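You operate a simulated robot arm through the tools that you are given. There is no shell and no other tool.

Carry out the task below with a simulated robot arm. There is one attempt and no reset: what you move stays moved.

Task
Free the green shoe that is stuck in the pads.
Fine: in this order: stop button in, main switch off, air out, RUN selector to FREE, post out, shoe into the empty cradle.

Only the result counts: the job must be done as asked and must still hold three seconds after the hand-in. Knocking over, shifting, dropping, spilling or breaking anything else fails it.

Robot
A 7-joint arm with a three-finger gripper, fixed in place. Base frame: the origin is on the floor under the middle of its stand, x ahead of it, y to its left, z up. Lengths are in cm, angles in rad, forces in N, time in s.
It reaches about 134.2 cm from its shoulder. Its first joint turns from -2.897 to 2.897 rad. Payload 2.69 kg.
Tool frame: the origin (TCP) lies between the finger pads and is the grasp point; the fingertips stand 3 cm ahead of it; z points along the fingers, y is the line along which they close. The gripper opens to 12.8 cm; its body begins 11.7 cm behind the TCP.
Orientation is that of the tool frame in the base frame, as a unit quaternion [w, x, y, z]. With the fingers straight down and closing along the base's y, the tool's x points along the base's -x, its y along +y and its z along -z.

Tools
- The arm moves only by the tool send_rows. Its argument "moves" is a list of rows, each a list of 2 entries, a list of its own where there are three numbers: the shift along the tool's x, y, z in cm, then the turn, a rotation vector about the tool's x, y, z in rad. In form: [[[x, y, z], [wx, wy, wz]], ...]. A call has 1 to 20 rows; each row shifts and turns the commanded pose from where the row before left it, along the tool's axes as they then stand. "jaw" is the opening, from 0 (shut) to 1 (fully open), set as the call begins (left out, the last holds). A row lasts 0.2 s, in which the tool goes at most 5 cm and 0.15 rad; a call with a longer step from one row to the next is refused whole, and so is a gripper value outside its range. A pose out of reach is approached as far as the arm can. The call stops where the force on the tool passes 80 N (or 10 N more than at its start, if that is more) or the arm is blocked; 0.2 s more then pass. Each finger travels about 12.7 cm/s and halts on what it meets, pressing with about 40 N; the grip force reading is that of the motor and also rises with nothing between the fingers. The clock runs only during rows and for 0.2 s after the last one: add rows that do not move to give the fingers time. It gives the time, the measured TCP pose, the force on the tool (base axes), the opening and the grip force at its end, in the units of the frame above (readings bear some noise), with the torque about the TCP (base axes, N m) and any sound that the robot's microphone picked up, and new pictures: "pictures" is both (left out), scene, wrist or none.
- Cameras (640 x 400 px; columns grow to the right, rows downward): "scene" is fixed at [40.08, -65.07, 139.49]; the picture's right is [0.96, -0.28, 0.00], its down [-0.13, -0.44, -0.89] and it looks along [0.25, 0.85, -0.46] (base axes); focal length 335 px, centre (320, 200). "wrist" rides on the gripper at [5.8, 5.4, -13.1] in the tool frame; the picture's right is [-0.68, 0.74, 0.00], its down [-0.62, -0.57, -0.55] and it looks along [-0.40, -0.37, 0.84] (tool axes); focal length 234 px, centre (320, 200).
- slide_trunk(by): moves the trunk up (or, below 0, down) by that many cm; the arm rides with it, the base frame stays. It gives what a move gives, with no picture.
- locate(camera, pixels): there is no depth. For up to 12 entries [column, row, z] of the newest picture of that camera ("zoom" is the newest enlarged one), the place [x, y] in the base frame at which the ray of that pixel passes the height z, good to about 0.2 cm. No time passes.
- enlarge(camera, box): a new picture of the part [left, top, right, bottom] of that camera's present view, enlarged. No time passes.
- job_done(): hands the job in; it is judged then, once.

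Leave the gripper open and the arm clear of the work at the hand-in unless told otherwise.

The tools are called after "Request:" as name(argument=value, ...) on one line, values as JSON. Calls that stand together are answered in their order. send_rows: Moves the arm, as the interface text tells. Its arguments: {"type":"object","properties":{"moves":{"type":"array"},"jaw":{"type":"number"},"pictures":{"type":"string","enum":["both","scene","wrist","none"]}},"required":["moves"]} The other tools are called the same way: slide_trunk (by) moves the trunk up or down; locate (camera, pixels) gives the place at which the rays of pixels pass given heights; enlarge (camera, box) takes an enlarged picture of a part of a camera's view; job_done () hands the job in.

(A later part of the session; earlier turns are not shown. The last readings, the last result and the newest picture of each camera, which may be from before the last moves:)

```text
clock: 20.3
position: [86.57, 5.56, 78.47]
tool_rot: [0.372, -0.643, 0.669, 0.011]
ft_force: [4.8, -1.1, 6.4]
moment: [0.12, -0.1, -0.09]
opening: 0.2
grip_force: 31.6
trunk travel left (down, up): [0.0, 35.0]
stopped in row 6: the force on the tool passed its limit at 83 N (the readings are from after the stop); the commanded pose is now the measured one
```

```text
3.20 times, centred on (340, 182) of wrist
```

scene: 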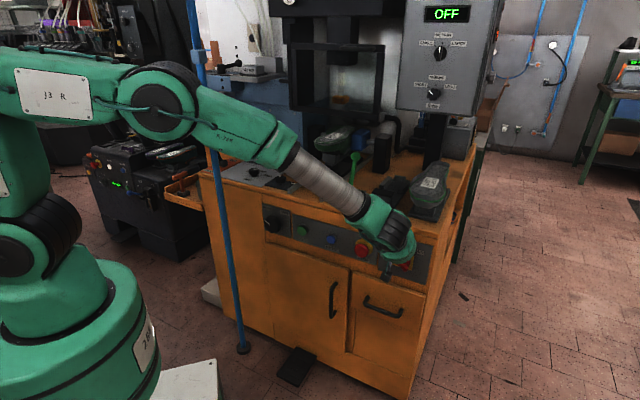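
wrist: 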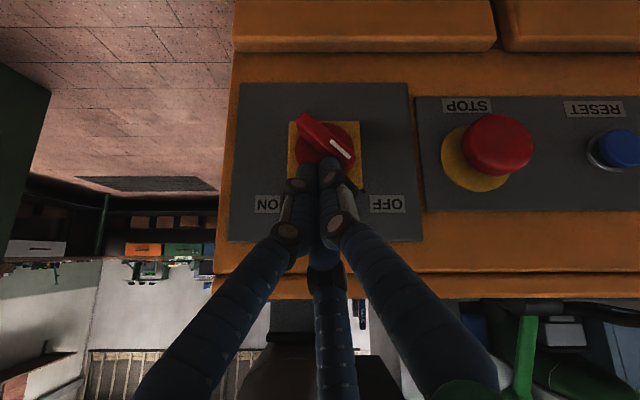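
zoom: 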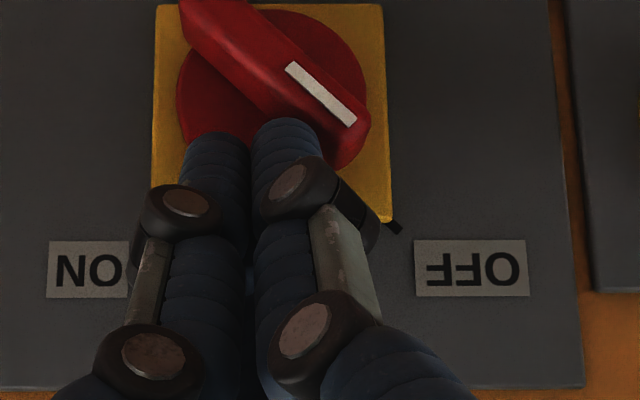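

Display shows OFF and the bar's mark points to OFF. Retreat from the face along the normal, straight back 10 cm, then check.

Request:
send_rows(moves=[[[0.527, 0.502, -0.686], [0, 0, 0]], [[1.581, 1.506, -2.058], [0, 0, 0]], [[1.581, 1.506, -2.058], [0, 0, 0]], [[1.581, 1.506, -2.058], [0, 0, 0]], [[0, 0, 0], [0, 0, 0]]])

Request:
enlarge(camera="scene", box=[345, 225, 435, 285])

Request:
enlarge(camera="scene", box=[190, 110, 310, 190])

```text
clock: 21.5
position: [79.42, -1.35, 78.2]
tool_rot: [0.371, -0.644, 0.669, 0.012]
ft_force: [0.2, 0.3, -1.4]
moment: [-0.02, 0.01, -0.05]
opening: 0.2
grip_force: 31.3
trunk travel left (down, up): [0.0, 35.0]
```

scene: 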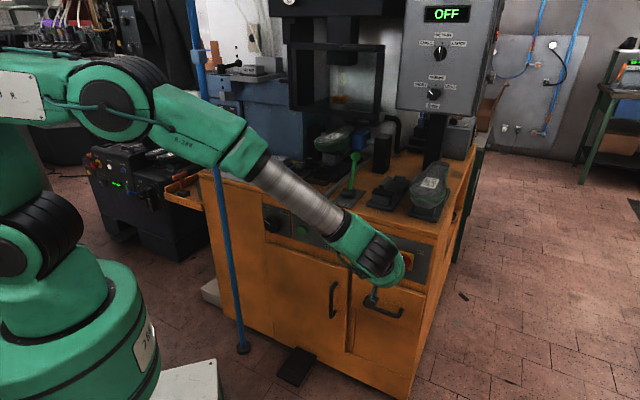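
wrist: 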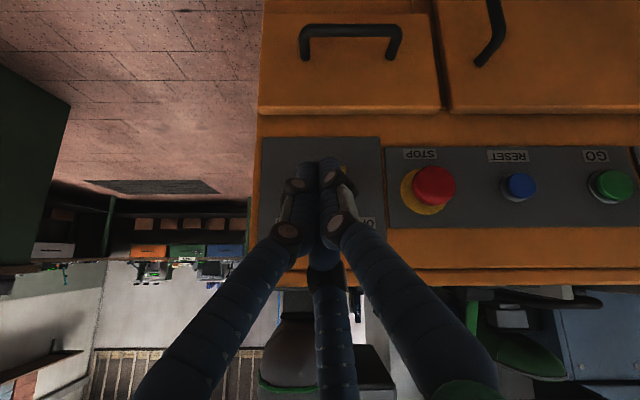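

```text
6.67 times, centred on (390, 255) of scene
```

zoom: 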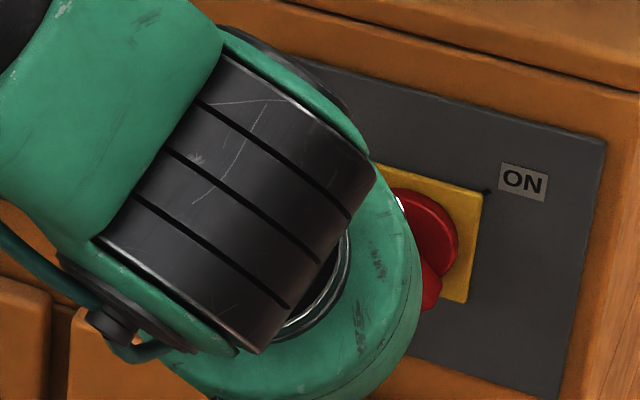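

```text
5.00 times, centred on (250, 150) of scene
```

zoom: 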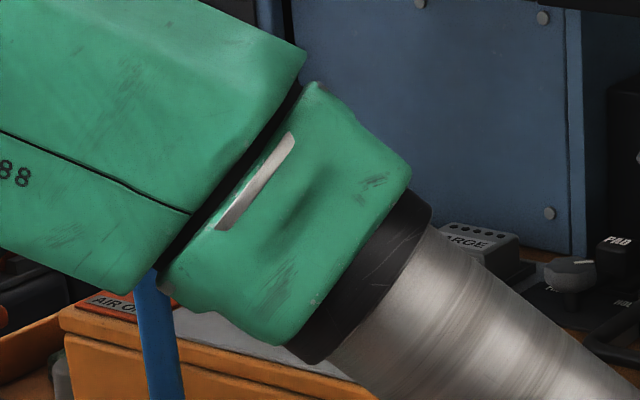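

Main switch is OFF (display OFF). Next is the AIR lever at the left, beyond the blue pole (36,52). I'll raise the trunk 20, then point the tool down, and pass the pole on the robot's side at a small radius.

Request:
slide_trunk(by=20)

Request:
locate(camera="scene", pixels=[[222.3, 162.3, 84], [222.3, 162.3, 85], [222.3, 162.3, 86], [233.6, 161.6, 83], [209.4, 172, 83], [200, 173, 83]])

```text
clock: 23.7
position: [79.38, -1.3, 98.12]
tool_rot: [0.372, -0.643, 0.67, 0.012]
ft_force: [0.4, -0.1, 0.4]
moment: [0.0, 0.03, 0.0]
opening: 0.22
grip_force: 31.6
trunk travel left (down, up): [-20.0, 15.0]
```

```text
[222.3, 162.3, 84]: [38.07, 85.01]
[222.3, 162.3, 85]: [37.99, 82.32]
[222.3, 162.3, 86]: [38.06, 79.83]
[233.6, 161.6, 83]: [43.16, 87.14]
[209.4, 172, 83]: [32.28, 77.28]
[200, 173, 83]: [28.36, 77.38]
```

Now pitch the tool to point straight down (0.759 rad), in place.

Request:
send_rows(moves=[[[0, 0, 0], [-0.0864, 0.0925, 0]], [[0, 0, 0], [-0.0864, 0.0925, 0]], [[0, 0, 0], [-0.0864, 0.0925, 0]], [[0, 0, 0], [-0.0864, 0.0925, 0]], [[0, 0, 0], [-0.0864, 0.0925, 0]], [[0, 0, 0], [-0.0864, 0.0925, 0]]], pictures="none")

```text
clock: 25.1
position: [79.32, -1.3, 98.21]
tool_rot: [0.0, -0.694, 0.72, 0.006]
ft_force: [-0.5, -0.7, -0.3]
moment: [-0.03, -0.04, 0.01]
opening: 0.19
grip_force: 31.6
trunk travel left (down, up): [-20.0, 15.0]
```

Tool is vertical. Now retract toward the robot to about (46, 10, 112).

Request:
send_rows(moves=[[[-1.26, 4.21, -1.75], [0, 0, 0]], [[-1.26, 4.21, -1.75], [0, 0, 0]], [[-1.26, 4.21, -1.75], [0, 0, 0]], [[-1.26, 4.21, -1.75], [0, 0, 0]], [[-1.26, 4.21, -1.75], [0, 0, 0]], [[-1.26, 4.21, -1.75], [0, 0, 0]], [[-1.26, 4.21, -1.75], [0, 0, 0]], [[-1.26, 4.21, -1.75], [0, 0, 0]]])

```text
clock: 26.9
position: [46.1, 9.93, 112.8]
tool_rot: [0.001, -0.694, 0.72, 0.006]
ft_force: [-0.4, 0.2, 0.5]
moment: [-0.02, 0.03, 0.0]
opening: 0.2
grip_force: 31.3
trunk travel left (down, up): [-20.0, 15.0]
```

scene: 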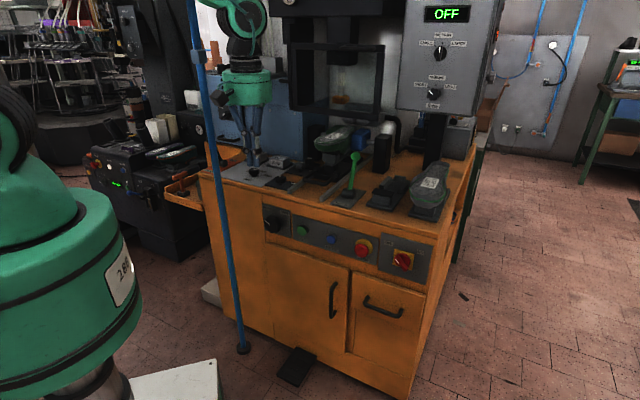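
wrist: 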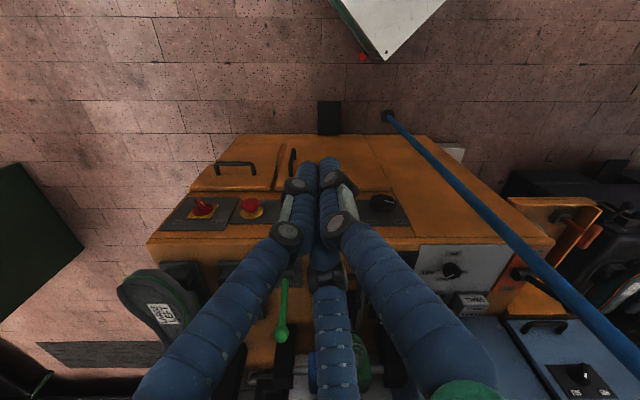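

The switch is at OFF. Now sweep left around the robot at r≈47 (pole is at r≈63), first half of the arc.

Request:
send_rows(moves=[[[-4.255, 1.301, 0], [0, 0, 0]], [[-4.114, 1.696, 0], [0, 0, 0]], [[-3.936, 2.076, 0], [0, 0, 0]], [[-3.723, 2.437, 0], [0, 0, 0]], [[-3.477, 2.776, 0], [0, 0, 0]]])

```text
clock: 28.1
position: [36.42, 29.77, 112.77]
tool_rot: [0.0, -0.694, 0.72, 0.006]
ft_force: [0.3, -0.2, -0.8]
moment: [0.02, 0.03, -0.02]
opening: 0.21
grip_force: 31.9
trunk travel left (down, up): [-20.0, 15.0]
```

scene: 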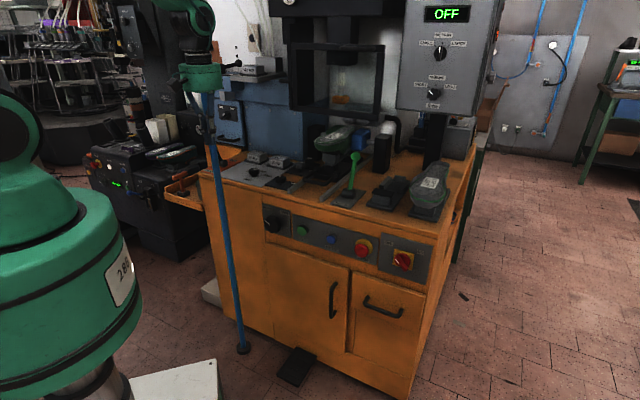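
wrist: 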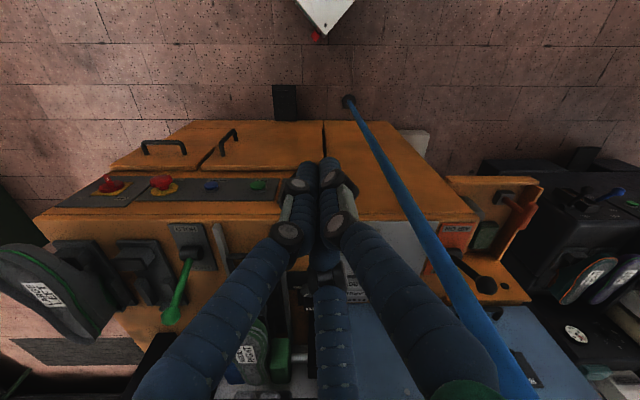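

22 cm from the pole now; continue the arc past it.

Request:
send_rows(moves=[[[-3.201, 3.092, 0], [0, 0, 0]], [[-2.896, 3.379, 0], [0, 0, 0]], [[-2.565, 3.637, 0], [0, 0, 0]], [[-2.211, 3.861, 0], [0, 0, 0]], [[-1.839, 4.052, 0], [0, 0, 0]], [[-1.449, 4.208, 0], [0, 0, 0]], [[-1.046, 4.325, 0], [0, 0, 0]], [[-0.634, 4.404, 0], [0, 0, 0]], [[0, 0, 0], [0, 0, 0]]])

Request:
enlarge(camera="wrist", box=[200, 150, 400, 300])

```text
clock: 30.3
position: [9.76, 46.11, 112.98]
tool_rot: [-0.001, -0.667, 0.745, 0.005]
ft_force: [0.6, -0.7, 0.3]
moment: [0.01, -0.03, 0.02]
opening: 0.21
grip_force: 31.6
trunk travel left (down, up): [-20.0, 15.0]
stopped in row 9: the arm was blocked; the commanded pose is now the measured one
```

scene: 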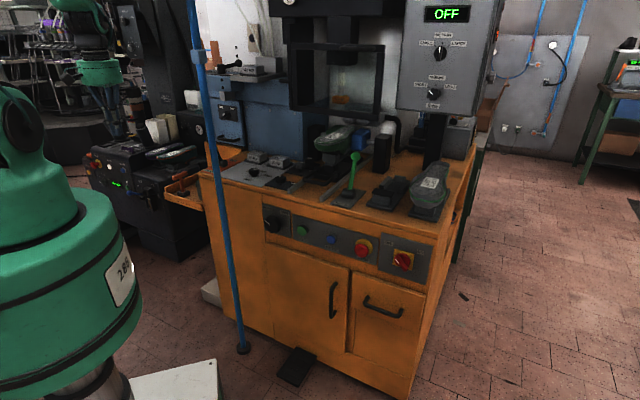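
wrist: 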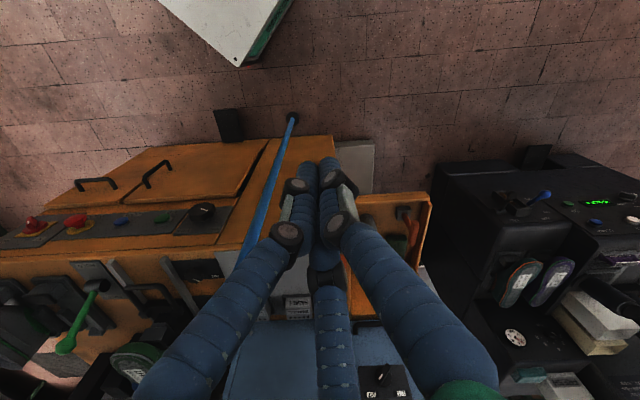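

```text
2.67 times, centred on (300, 225) of wrist
```

zoom: 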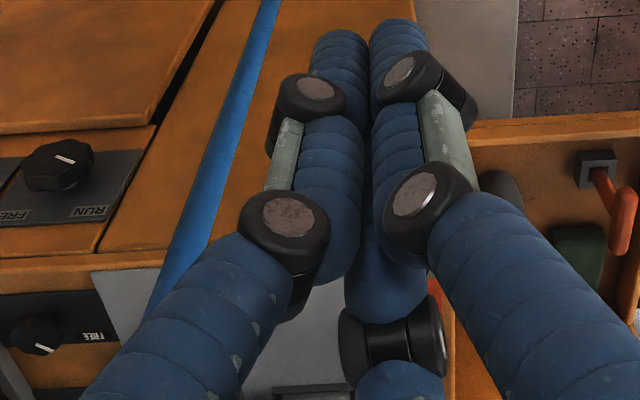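

The arm reported "blocked" at the last step (azimuth ~78°), with no force on the tool; I'm far enough left anyway. Now move outward on the left side of the pole to (24, 64, 113).

Request:
send_rows(moves=[[[-3.87, -2.43, 0], [0, 0, 0]], [[-3.87, -2.43, 0], [0, 0, 0]], [[-3.87, -2.43, 0], [0, 0, 0]], [[-3.87, -2.43, 0], [0, 0, 0]], [[-3.87, -2.43, 0], [0, 0, 0]]])

Request:
enlarge(camera="scene", box=[40, 0, 280, 200])

```text
clock: 31.5
position: [23.2, 64.38, 113.24]
tool_rot: [-0.001, -0.67, 0.742, 0.005]
ft_force: [-0.3, -0.3, 0.7]
moment: [0.04, 0.01, -0.01]
opening: 0.2
grip_force: 31.7
trunk travel left (down, up): [-20.0, 15.0]
```

scene: 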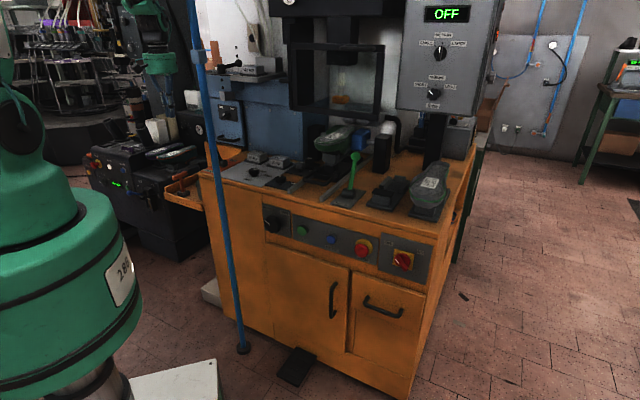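
wrist: 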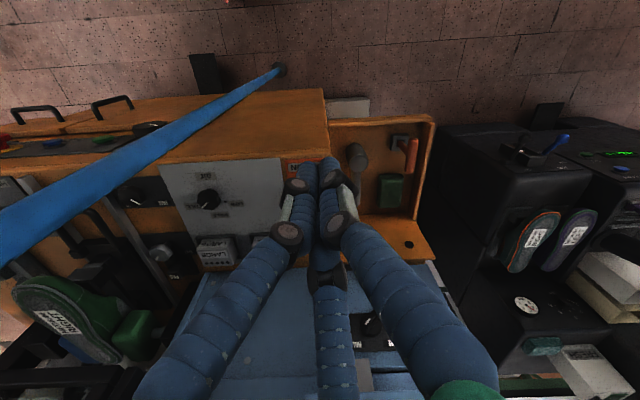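

```text
2.00 times, centred on (160, 100) of scene
```

zoom: 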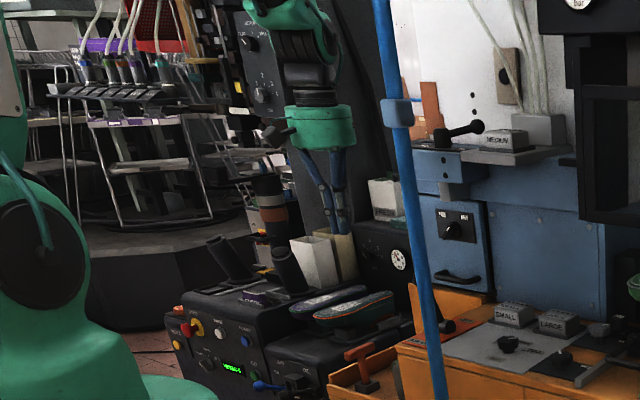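

Now left of the pole with the tool above the red AIR plate; the lever's knob is at wrist (357,157). I pitch the tool 45° forward so the wrist stays back and the camera sees the lever.

Request:
send_rows(moves=[[[0, 0, 0], [0.0827, -0.1014, 0]], [[0, 0, 0], [0.0827, -0.1014, 0]], [[0, 0, 0], [0.0827, -0.1014, 0]], [[0, 0, 0], [0.0827, -0.1014, 0]], [[0, 0, 0], [0.0827, -0.1014, 0]], [[0, 0, 0], [0.0827, -0.1014, 0]], [[0, 0, 0], [0, 0, 0]]])

Request:
enlarge(camera="wrist", box=[240, 60, 480, 210])

```text
clock: 33.1
position: [23.02, 64.7, 112.96]
tool_rot: [0.382, -0.619, 0.686, 0.023]
ft_force: [-0.3, 0.7, -0.9]
moment: [-0.06, -0.07, -0.12]
opening: 0.19
grip_force: 31.5
trunk travel left (down, up): [-20.0, 15.0]
```

scene: 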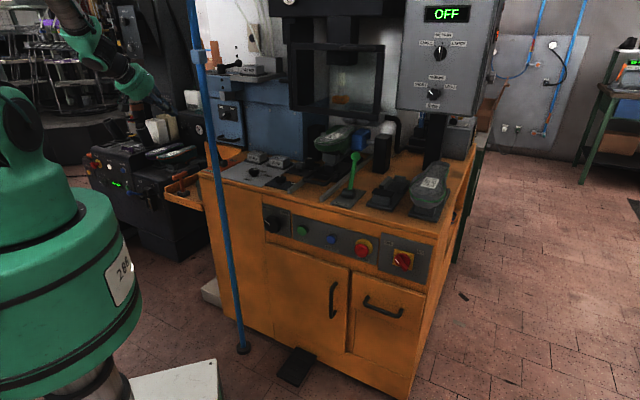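
wrist: 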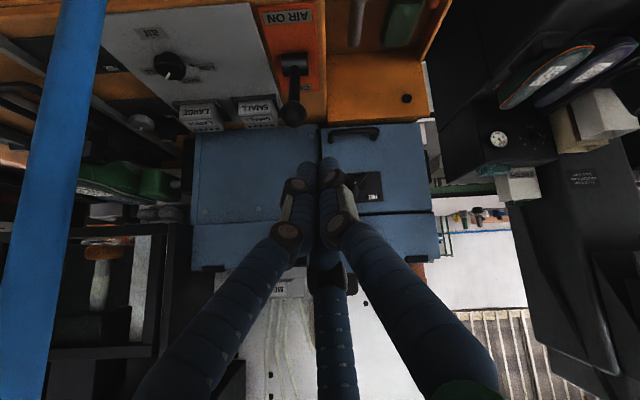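

```text
2.67 times, centred on (360, 135) of wrist
```

zoom: 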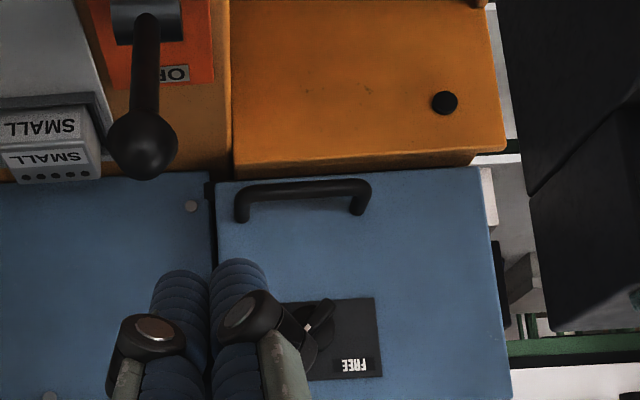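

The lever is clear: pivot at wrist ≈(295,69), knob at ≈(293.6,113.6), "AIR ON" in front, "OFF" behind. Locate these at trial heights.

Request:
locate(camera="wrist", pixels=[[293.6, 113.6, 92], [293.6, 113.6, 95], [293.6, 113.6, 97], [293.6, 113.6, 99], [295, 68, 85], [295, 68, 86], [295, 68, 88], [288, 17, 83], [320, 88, 83], [350, 130, 95], [350, 130, 100]])

Request:
enlarge(camera="wrist", box=[220, 0, 380, 130])

```text
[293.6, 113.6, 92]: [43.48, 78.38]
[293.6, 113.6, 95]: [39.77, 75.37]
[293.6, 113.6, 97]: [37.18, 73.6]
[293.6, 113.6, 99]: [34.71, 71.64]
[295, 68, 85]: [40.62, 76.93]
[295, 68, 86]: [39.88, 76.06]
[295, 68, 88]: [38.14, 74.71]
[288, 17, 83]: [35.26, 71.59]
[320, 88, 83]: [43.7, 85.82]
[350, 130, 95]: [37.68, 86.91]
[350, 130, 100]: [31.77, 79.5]
```

```text
3.08 times, centred on (300, 65) of wrist
```

zoom: 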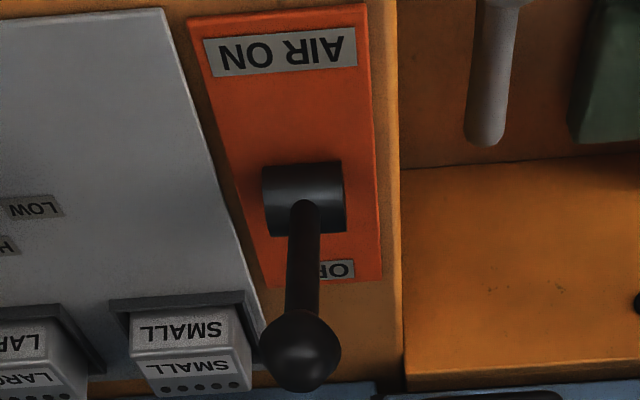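

Triangulated: pivot ≈ (u −26, d 81.5, z 86.5), knob ≈ (34.9, 71.5, 98.8), leaning ~27° to the front. I'll place the shut fingertips in front of the shaft (below the knob), at z≈94, then look.

Request:
send_rows(moves=[[[2.03, 0.55, 4.01], [0, 0, 0]], [[2.03, 0.55, 4.01], [0, 0, 0]], [[2.03, 0.55, 4.01], [0, 0, 0]], [[2.03, 0.55, 4.01], [0, 0, 0]], [[0, 0, 0], [0, 0, 0]]])

Request:
enlarge(camera="wrist", box=[220, 80, 420, 220])

```text
clock: 34.3
position: [29.8, 66.44, 96.22]
tool_rot: [0.382, -0.617, 0.687, 0.024]
ft_force: [0.1, -0.2, -0.6]
moment: [-0.03, 0.02, -0.02]
opening: 0.23
grip_force: 31.3
trunk travel left (down, up): [-20.0, 15.0]
```

scene: 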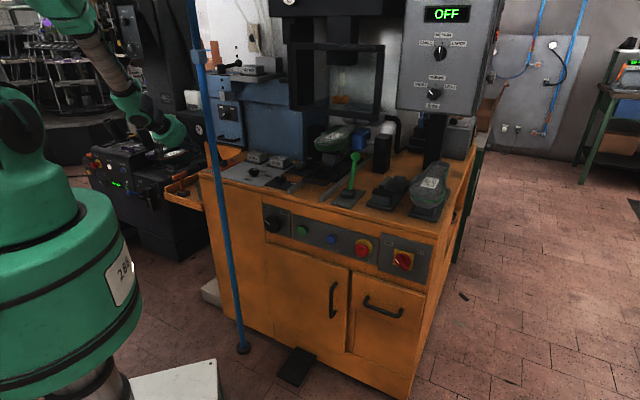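
wrist: 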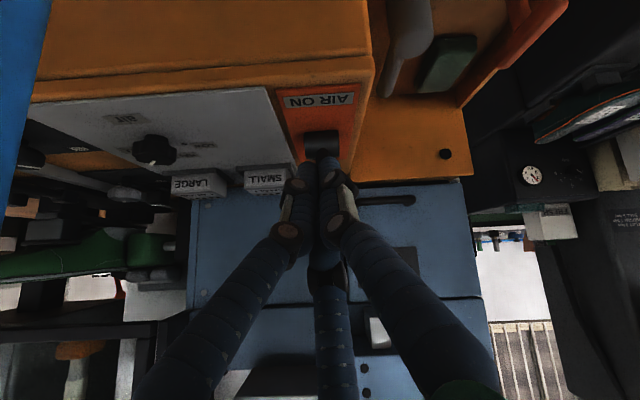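

```text
2.86 times, centred on (320, 150) of wrist
```

zoom: 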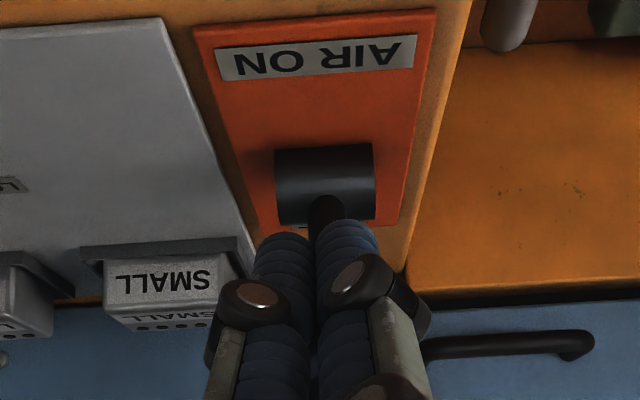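

Fingertips are aligned with the lever's shaft (it emerges right between them at zoom (325,205)). Push inward along the normal in 1 cm steps.

Request:
send_rows(moves=[[[-1.094, -0.897, 1.414], [0, 0, 0]], [[-1.094, -0.897, 1.414], [0, 0, 0]], [[-0.547, -0.449, 0.707], [0, 0, 0]], [[-0.547, -0.449, 0.707], [0, 0, 0]], [[-0.547, -0.449, 0.707], [0, 0, 0]], [[-0.547, -0.449, 0.707], [0, 0, 0]], [[-0.547, -0.449, 0.707], [0, 0, 0]], [[-0.547, -0.449, 0.707], [0, 0, 0]], [[0, 0, 0], [0, 0, 0]]])

Request:
enlarge(camera="wrist", box=[220, 80, 420, 220])

```text
clock: 36.3
position: [37.01, 73.59, 96.19]
tool_rot: [0.382, -0.618, 0.687, 0.023]
ft_force: [0.6, 0.2, 0.3]
moment: [0.01, 0.04, 0.0]
opening: 0.19
grip_force: 31.0
trunk travel left (down, up): [-20.0, 15.0]
```

scene: 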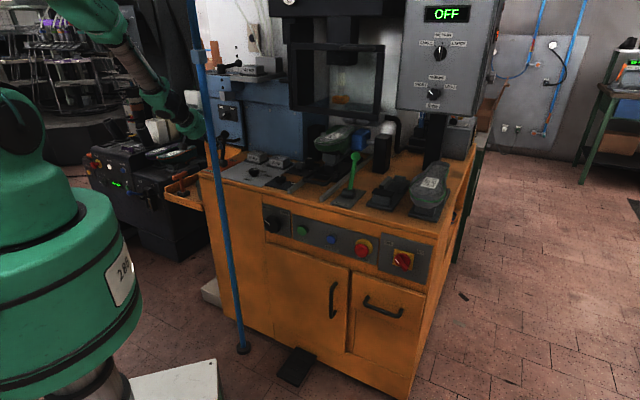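
wrist: 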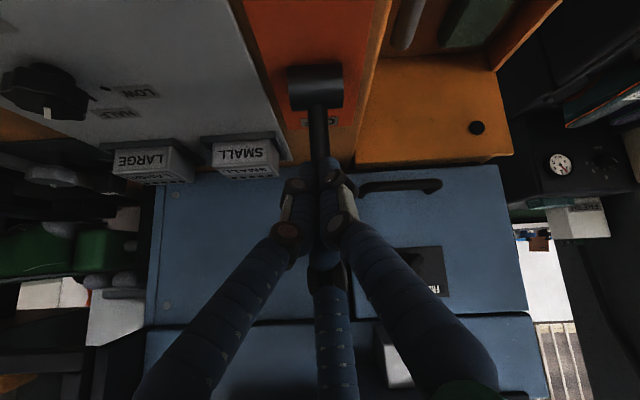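

```text
2.86 times, centred on (320, 150) of wrist
```

zoom: 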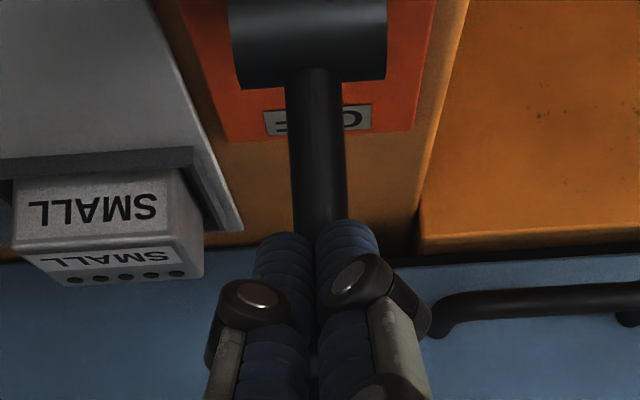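

No resistance so far; in the scene the lever knob now shows right of the pole near (222,138), so it's moving. Continue pushing.

Request:
send_rows(moves=[[[-0.547, -0.449, 0.707], [0, 0, 0]], [[-0.547, -0.449, 0.707], [0, 0, 0]], [[-0.547, -0.449, 0.707], [0, 0, 0]], [[-0.547, -0.449, 0.707], [0, 0, 0]], [[0, 0, 0], [0, 0, 0]]])

Request:
enlarge(camera="scene", box=[180, 100, 280, 190])

```text
clock: 36.8
position: [37.24, 73.9, 96.29]
tool_rot: [0.382, -0.618, 0.687, 0.026]
ft_force: [-35.5, -56.2, 43.1]
moment: [0.44, -0.75, -0.3]
opening: 0.19
grip_force: 32.5
trunk travel left (down, up): [-20.0, 15.0]
stopped in row 2: the force on the tool passed its limit at 96 N (the readings are from after the stop); the commanded pose is now the measured one
```

scene: 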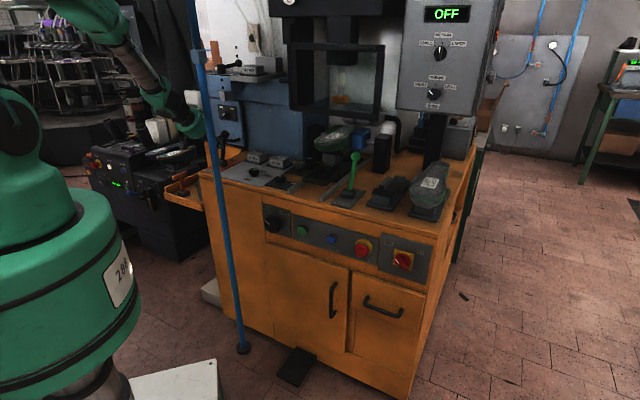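
wrist: 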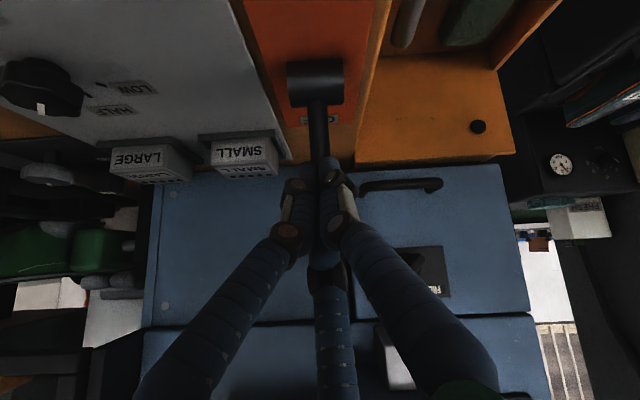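

```text
4.44 times, centred on (230, 145) of scene
```

zoom: 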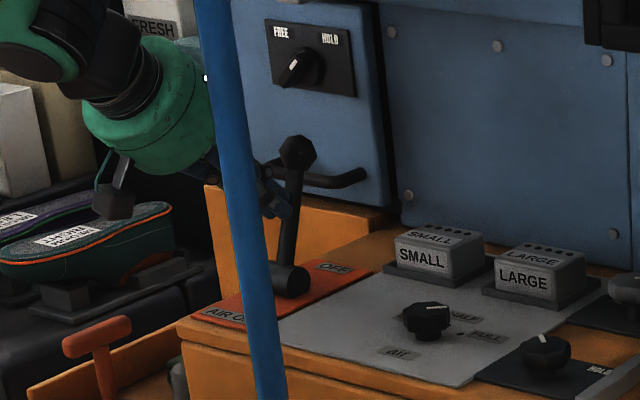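

Force rose to 96 N pushing back and up, consistent with the lever leaning backward against its end stop. I check the knob position via the scene: pixel (225,134).

Request:
locate(camera="scene", pixels=[[225, 134.2, 97], [225, 134.2, 98], [225, 134.2, 99], [225, 134.2, 100], [225, 134.2, 101], [223.2, 161.9, 85], [223.2, 161.9, 86], [223.2, 161.9, 87]])

Request:
locate(camera="wrist", pixels=[[315, 85, 85], [315, 85, 86], [315, 85, 87], [318, 120, 83]])

Request:
enlarge(camera="scene", box=[210, 120, 250, 175])

```text
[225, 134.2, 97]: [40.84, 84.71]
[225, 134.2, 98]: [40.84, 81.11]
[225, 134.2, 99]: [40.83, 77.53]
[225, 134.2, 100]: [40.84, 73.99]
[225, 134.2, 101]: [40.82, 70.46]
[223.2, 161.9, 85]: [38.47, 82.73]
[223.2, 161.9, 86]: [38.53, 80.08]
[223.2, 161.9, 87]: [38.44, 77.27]
```

```text
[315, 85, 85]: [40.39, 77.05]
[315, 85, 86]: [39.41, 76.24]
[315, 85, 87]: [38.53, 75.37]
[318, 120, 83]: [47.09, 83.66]
```

```text
7.27 times, centred on (230, 148) of scene
```

zoom: 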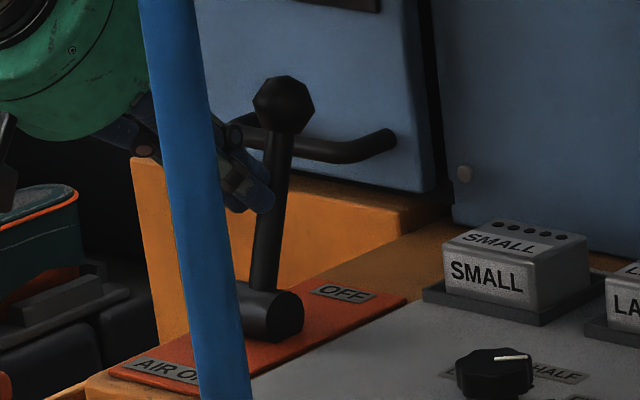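

The lever's knob went from d≈75.2 to d≈84.0 at equal height (98.8→98.9): symmetric about its pivot, i.e. at the OFF end. I'll back off and see whether it stays.

Request:
send_rows(moves=[[[0.547, 0.449, -0.707], [0, 0, 0]], [[1.641, 1.346, -2.122], [0, 0, 0]], [[1.641, 1.346, -2.122], [0, 0, 0]], [[1.641, 1.346, -2.122], [0, 0, 0]], [[0, 0, 0], [0, 0, 0]]])

Request:
enlarge(camera="scene", box=[210, 120, 250, 175])

Request:
enlarge(camera="wrist", box=[220, 40, 420, 180])

Request:
enlarge(camera="scene", box=[240, 0, 420, 100])

```text
clock: 38.0
position: [30.49, 66.95, 95.92]
tool_rot: [0.379, -0.619, 0.688, 0.025]
ft_force: [0.1, 0.3, -0.6]
moment: [0.02, 0.01, 0.01]
opening: 0.25
grip_force: 31.3
trunk travel left (down, up): [-20.0, 15.0]
```

scene: 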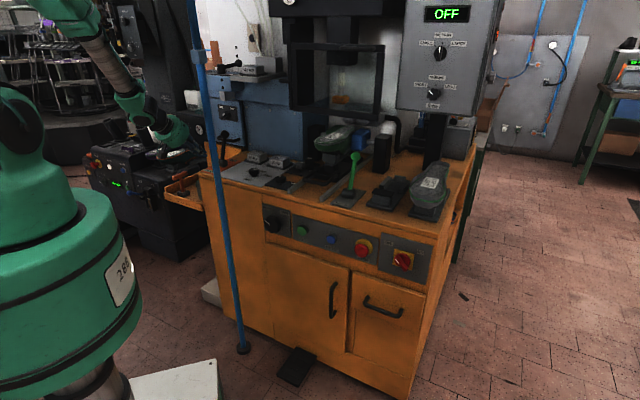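
wrist: 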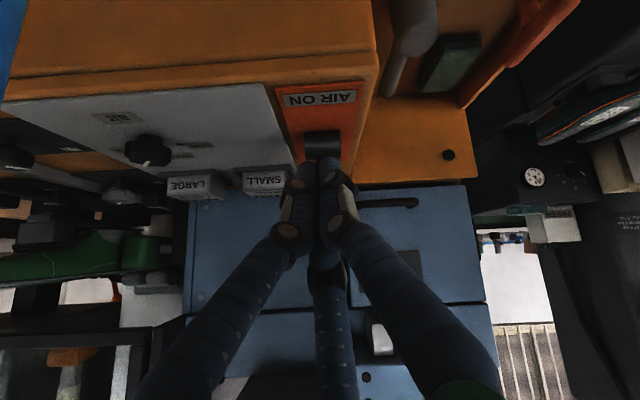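

```text
7.27 times, centred on (230, 148) of scene
```

zoom: 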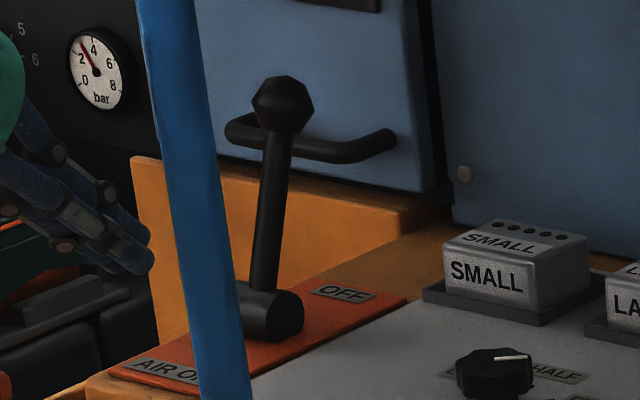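

```text
2.86 times, centred on (320, 110) of wrist
```

zoom: 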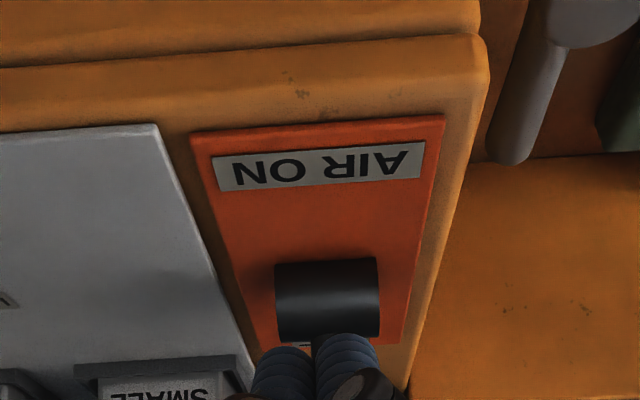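

```text
3.56 times, centred on (330, 50) of scene
```

zoom: 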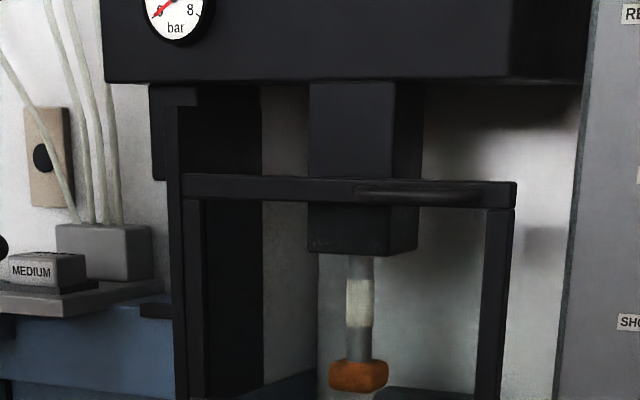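

The lever stays at OFF. The press gauge at the top of the scene seems to point at 0; zoom on it.

Request:
enlarge(camera="scene", box=[270, 0, 310, 25])

Request:
enlarge(camera="scene", box=[300, 110, 400, 180])

```text
16.00 times, centred on (290, 12) of scene
```

zoom: 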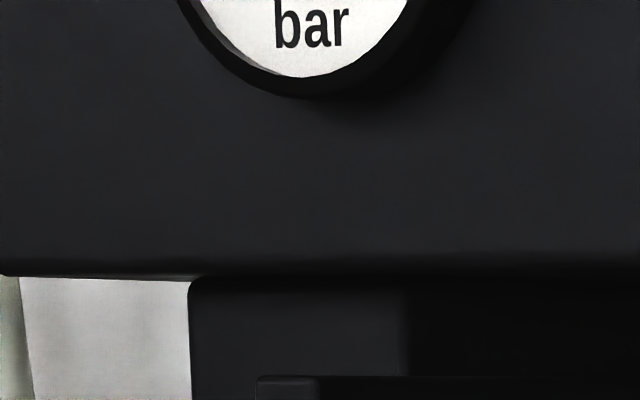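

```text
5.71 times, centred on (350, 145) of scene
```

zoom: 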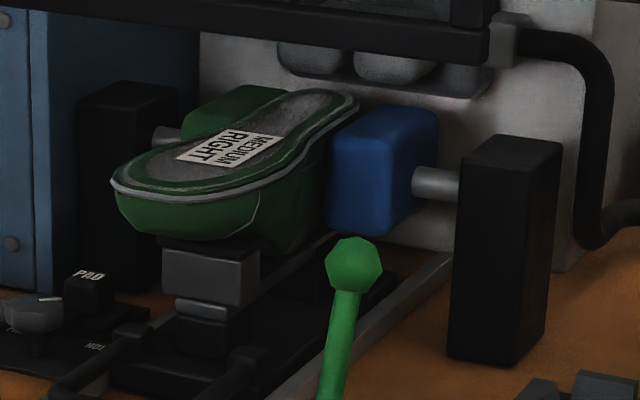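

The gauge needle pointed at 0 and the lever stays OFF: air is out. Next is the RUN selector, right of the pole. I retrace: back-up first, then pitch down to vertical.

Request:
send_rows(moves=[[[-2.03, -0.55, -4.01], [0, 0, 0]], [[-2.03, -0.55, -4.01], [0, 0, 0]], [[-2.03, -0.55, -4.01], [0, 0, 0]], [[-2.03, -0.55, -4.01], [0, 0, 0]], [[0, 0, 0], [-0.0827, 0.1014, 0]], [[0, 0, 0], [-0.0827, 0.1014, 0]], [[0, 0, 0], [-0.0827, 0.1014, 0]], [[0, 0, 0], [-0.0827, 0.1014, 0]], [[0, 0, 0], [-0.0827, 0.1014, 0]], [[0, 0, 0], [-0.0827, 0.1014, 0]]])

Request:
enlarge(camera="scene", box=[210, 120, 250, 175])

```text
clock: 40.2
position: [24.05, 65.34, 112.64]
tool_rot: [-0.005, -0.67, 0.742, 0.005]
ft_force: [0.1, -0.1, -0.6]
moment: [0.0, 0.03, 0.02]
opening: 0.2
grip_force: 30.9
trunk travel left (down, up): [-20.0, 15.0]
```

scene: 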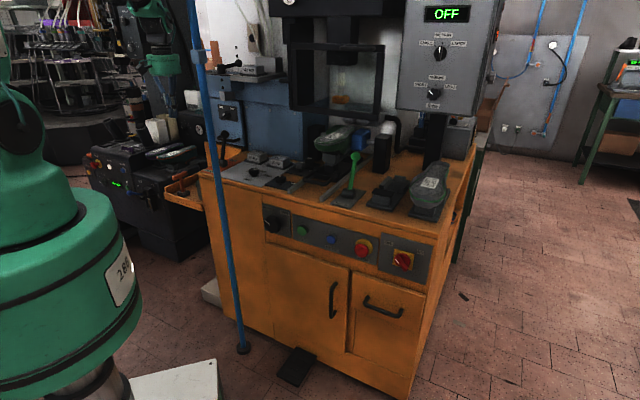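
wrist: 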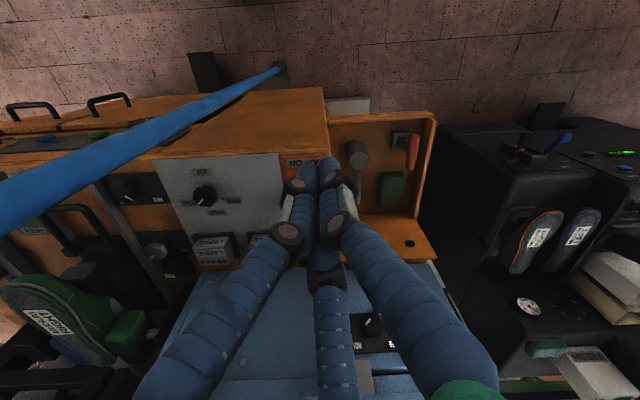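

```text
7.27 times, centred on (230, 148) of scene
```

zoom: 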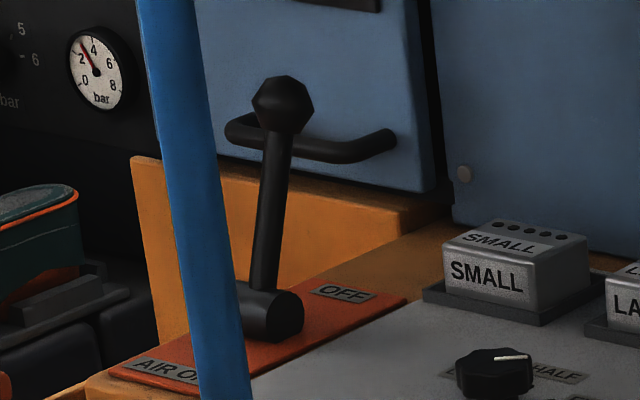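

Lever holds at OFF. Retract to (12, 45.5) and sweep back right around the pole at r≈47.

Request:
send_rows(moves=[[[4.18, 1.99, 0], [0, 0, 0]], [[4.18, 1.99, 0], [0, 0, 0]], [[4.18, 1.99, 0], [0, 0, 0]], [[4.18, 1.99, 0], [0, 0, 0]], [[4.18, 1.99, 0], [0, 0, 0]], [[0.9, -4.35, 0], [0, 0, 0]], [[1.302, -4.25, 0], [0, 0, 0]], [[1.697, -4.109, 0], [0, 0, 0]], [[2.078, -3.927, 0], [0, 0, 0]], [[2.441, -3.713, 0], [0, 0, 0]], [[2.778, -3.466, 0], [0, 0, 0]], [[3.087, -3.196, 0], [0, 0, 0]], [[3.38, -2.885, 0], [0, 0, 0]], [[3.635, -2.559, 0], [0, 0, 0]]])

```text
clock: 43.2
position: [42.58, 20.89, 112.35]
tool_rot: [-0.004, -0.671, 0.741, 0.004]
ft_force: [0.3, 0.0, 0.2]
moment: [0.01, 0.0, 0.0]
opening: 0.2
grip_force: 31.4
trunk travel left (down, up): [-20.0, 15.0]
```

scene: 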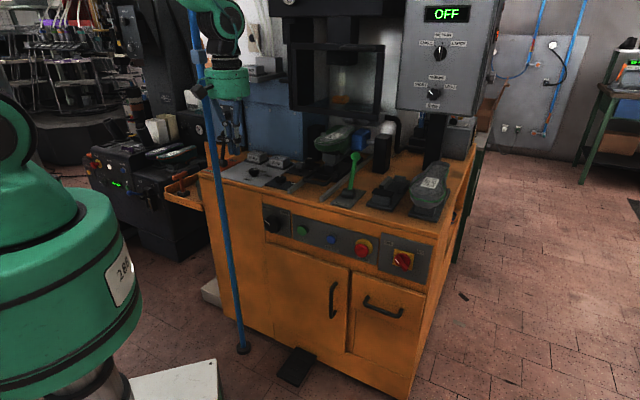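
wrist: 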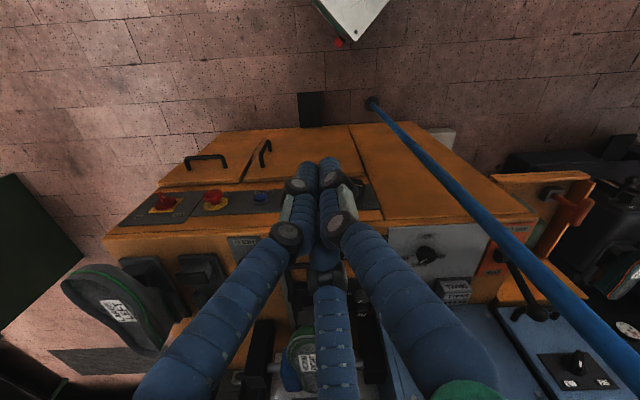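

Back on the right side. Now pitch to 60° below horizontal and approach a point in front of and above the RUN knob to look closely.

Request:
send_rows(moves=[[[0, 0, 0], [0.0828, -0.1011, 0]], [[0, 0, 0], [0.0828, -0.1011, 0]], [[0, 0, 0], [0.0828, -0.1011, 0]], [[0, 0, 0], [0.0828, -0.1011, 0]], [[-0.479, 1.199, 4.075], [0, 0, 0]], [[-0.479, 1.199, 4.075], [0, 0, 0]], [[-0.479, 1.199, 4.075], [0, 0, 0]], [[-0.479, 1.199, 4.075], [0, 0, 0]], [[-0.479, 1.199, 4.075], [0, 0, 0]], [[-0.479, 1.199, 4.075], [0, 0, 0]], [[-0.479, 1.199, 4.075], [0, 0, 0]], [[-0.479, 1.199, 4.075], [0, 0, 0]], [[0, 0, 0], [0, 0, 0]]])

Request:
enlarge(camera="wrist", box=[220, 80, 420, 220])

Request:
enlarge(camera="scene", box=[230, 180, 330, 260])

```text
clock: 46.0
position: [46.31, 38.29, 84.72]
tool_rot: [0.245, -0.65, 0.719, 0.025]
ft_force: [0.4, -0.1, -0.4]
moment: [-0.05, 0.03, 0.01]
opening: 0.22
grip_force: 31.5
out of reach, approached as far as the arm can: row 11, 12
trunk travel left (down, up): [-20.0, 15.0]
```

scene: 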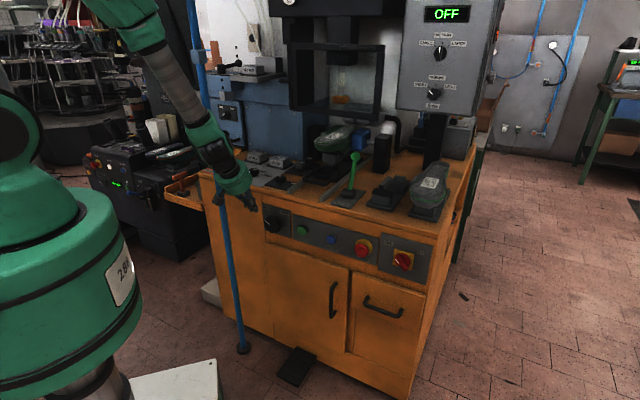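
wrist: 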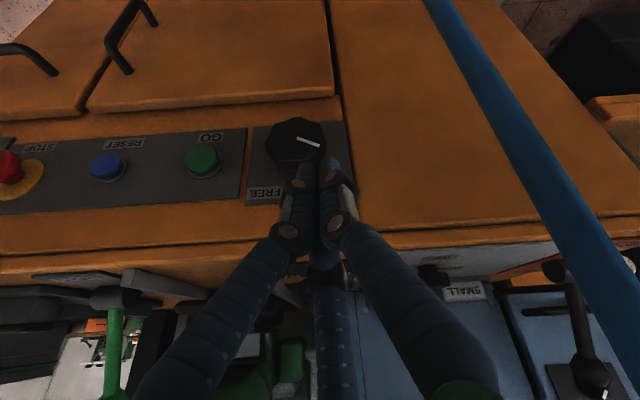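

```text
2.86 times, centred on (320, 150) of wrist
```

zoom: 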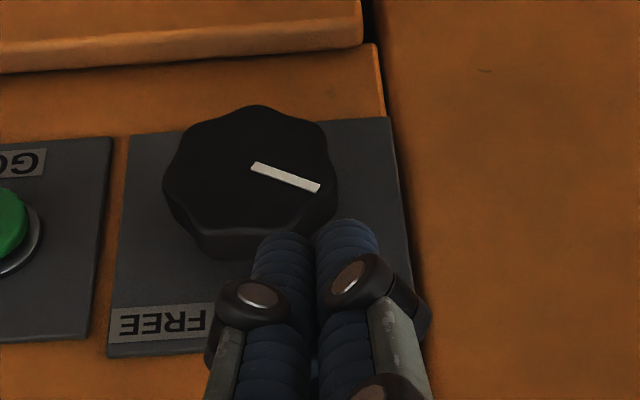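

```text
5.00 times, centred on (280, 220) of scene
```

zoom: 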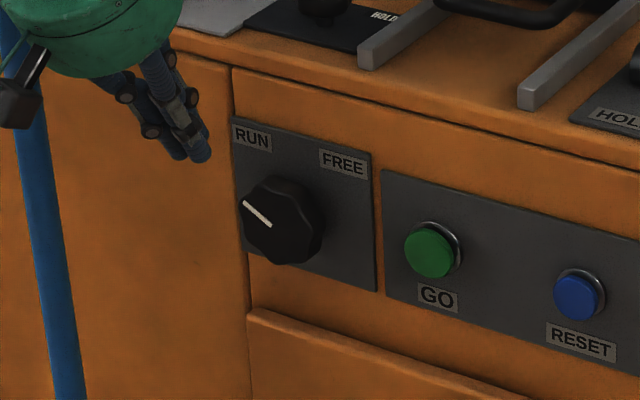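

RUN knob with its mark is clear. Reach is limited with the trunk at mid-height. I'll triangulate the mark's inner and outer ends (scene (270,225), (264.6,220.4); wrist (296.2,138.1), (320,145.8)).

Request:
locate(camera="scene", pixels=[[270, 225, 72], [270, 225, 73], [270, 225, 74], [270, 225, 75], [264.6, 220.4, 73], [264.6, 220.4, 74], [264.6, 220.4, 75], [264.6, 220.4, 76]])

Request:
locate(camera="wrist", pixels=[[296.2, 138.1, 72], [296.2, 138.1, 73], [296.2, 138.1, 74], [296.2, 138.1, 75], [320, 145.8, 73], [320, 145.8, 74], [320, 145.8, 75], [320, 145.8, 76]])

```text
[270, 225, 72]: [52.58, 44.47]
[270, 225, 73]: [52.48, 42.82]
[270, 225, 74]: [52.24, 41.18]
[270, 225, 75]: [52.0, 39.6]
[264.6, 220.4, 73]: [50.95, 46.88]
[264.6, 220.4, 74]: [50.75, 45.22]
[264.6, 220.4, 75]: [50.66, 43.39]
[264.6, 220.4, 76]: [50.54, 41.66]
```

```text
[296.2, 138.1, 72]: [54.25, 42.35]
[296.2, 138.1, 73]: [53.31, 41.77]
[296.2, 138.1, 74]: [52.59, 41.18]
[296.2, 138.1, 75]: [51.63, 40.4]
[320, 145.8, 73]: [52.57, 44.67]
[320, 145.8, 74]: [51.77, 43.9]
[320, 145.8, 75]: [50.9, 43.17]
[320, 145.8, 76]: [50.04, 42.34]
```

Knob centre ≈ (u 7.9, d 66.2 front face, z 74.1), radius ≈3.3. I'll turn it by pressing the shut fingertips on the knob face off-centre and moving in an arc (front-face drag), which needs the low trunk position. Fingertips are ~5 cm clear of the knob; slide the trunk down 20.

Request:
slide_trunk(by=-20)

```text
clock: 48.2
position: [46.15, 38.16, 64.89]
tool_rot: [0.245, -0.65, 0.719, 0.024]
ft_force: [-0.6, -0.1, -0.3]
moment: [0.01, -0.02, 0.01]
opening: 0.22
grip_force: 31.4
trunk travel left (down, up): [0.0, 35.0]
```

Now pitch to ~47° below horizontal and raise so the fingertips are ~5 cm in front of the upper-left part of the knob face.

Request:
send_rows(moves=[[[0, 0, 0], [0.0784, -0.0973, -0.003]], [[0, 0, 0], [0.0784, -0.0973, -0.003]], [[-2.08, -1.7, -3.22], [0, 0, 0]], [[-2.08, -1.7, -3.22], [0, 0, 0]], [[-2.08, -1.7, -3.22], [0, 0, 0]], [[0, 0, 0], [0, 0, 0]]])

Request:
enlarge(camera="wrist", box=[220, 80, 420, 220])

Request:
enlarge(camera="scene", box=[230, 180, 330, 260])

```text
clock: 49.6
position: [48.15, 39.59, 77.16]
tool_rot: [0.245, -0.651, 0.718, 0.025]
ft_force: [0.9, -0.7, 0.7]
moment: [0.0, -0.01, -0.01]
opening: 0.22
grip_force: 31.7
out of reach, approached as far as the arm can: row 1, 2
trunk travel left (down, up): [0.0, 35.0]
```

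scene: 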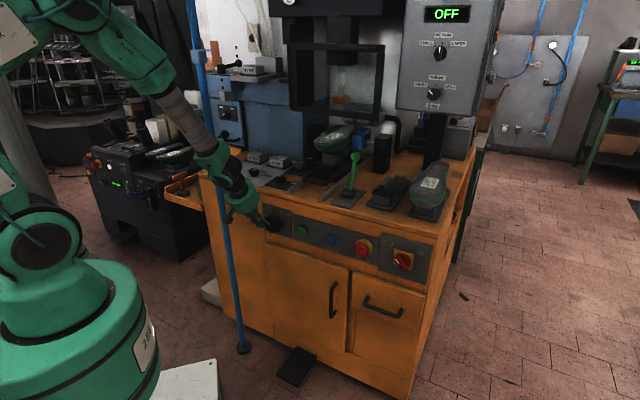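
wrist: 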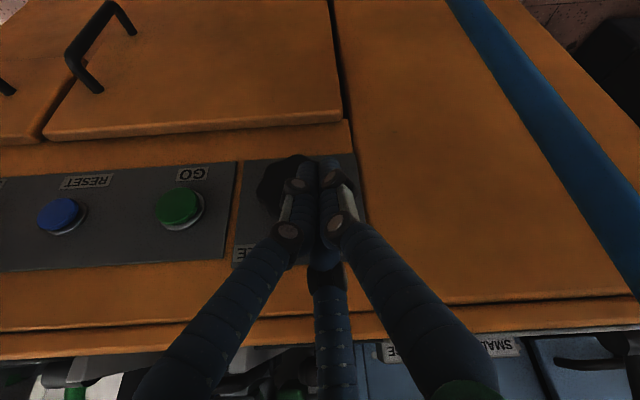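

```text
2.86 times, centred on (320, 150) of wrist
```

zoom: 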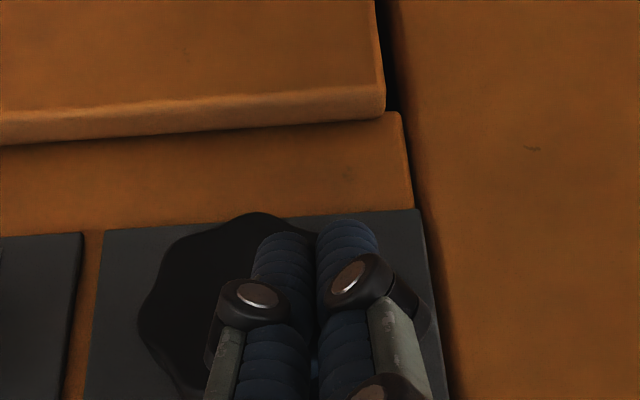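

```text
5.00 times, centred on (280, 220) of scene
```

zoom: 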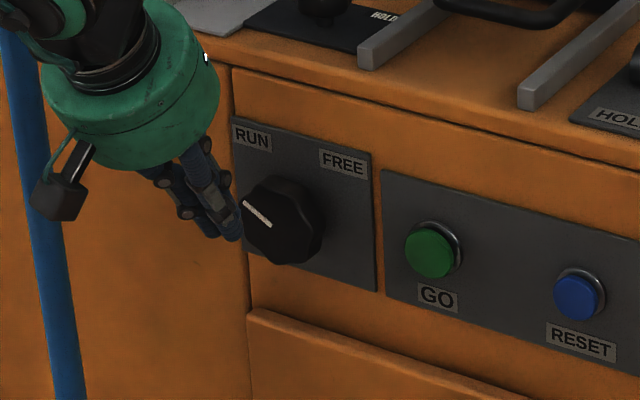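

Pitch stayed at ~61° (limit), which is fine. Fingertip is ~1.3 cm from the knob's face at its left part. Creep in along the normal and read the force.

Request:
send_rows(moves=[[[-0.542, -0.449, 0.381], [0, 0, 0]], [[-0.135, -0.112, 0.095], [0, 0, 0]], [[-0.135, -0.112, 0.095], [0, 0, 0]], [[0, 0, 0], [0, 0, 0]]], pictures="none")

```text
clock: 50.6
position: [48.81, 40.67, 77.05]
tool_rot: [0.244, -0.651, 0.719, 0.025]
ft_force: [-7.7, -7.1, 1.3]
moment: [-0.04, 0.14, 0.05]
opening: 0.22
grip_force: 31.4
trunk travel left (down, up): [0.0, 35.0]
```

Contact at ~10 N. Press 0.2 cm further to raise the normal force.

Request:
send_rows(moves=[[[-0.135, -0.112, 0.095], [0, 0, 0]], [[0, 0, 0], [0, 0, 0]]], pictures="none")

```text
clock: 51.2
position: [48.98, 40.6, 77.16]
tool_rot: [0.245, -0.65, 0.719, 0.025]
ft_force: [-27.4, -21.0, 9.4]
moment: [-0.17, 0.24, 0.18]
opening: 0.21
grip_force: 31.1
trunk travel left (down, up): [0.0, 35.0]
```

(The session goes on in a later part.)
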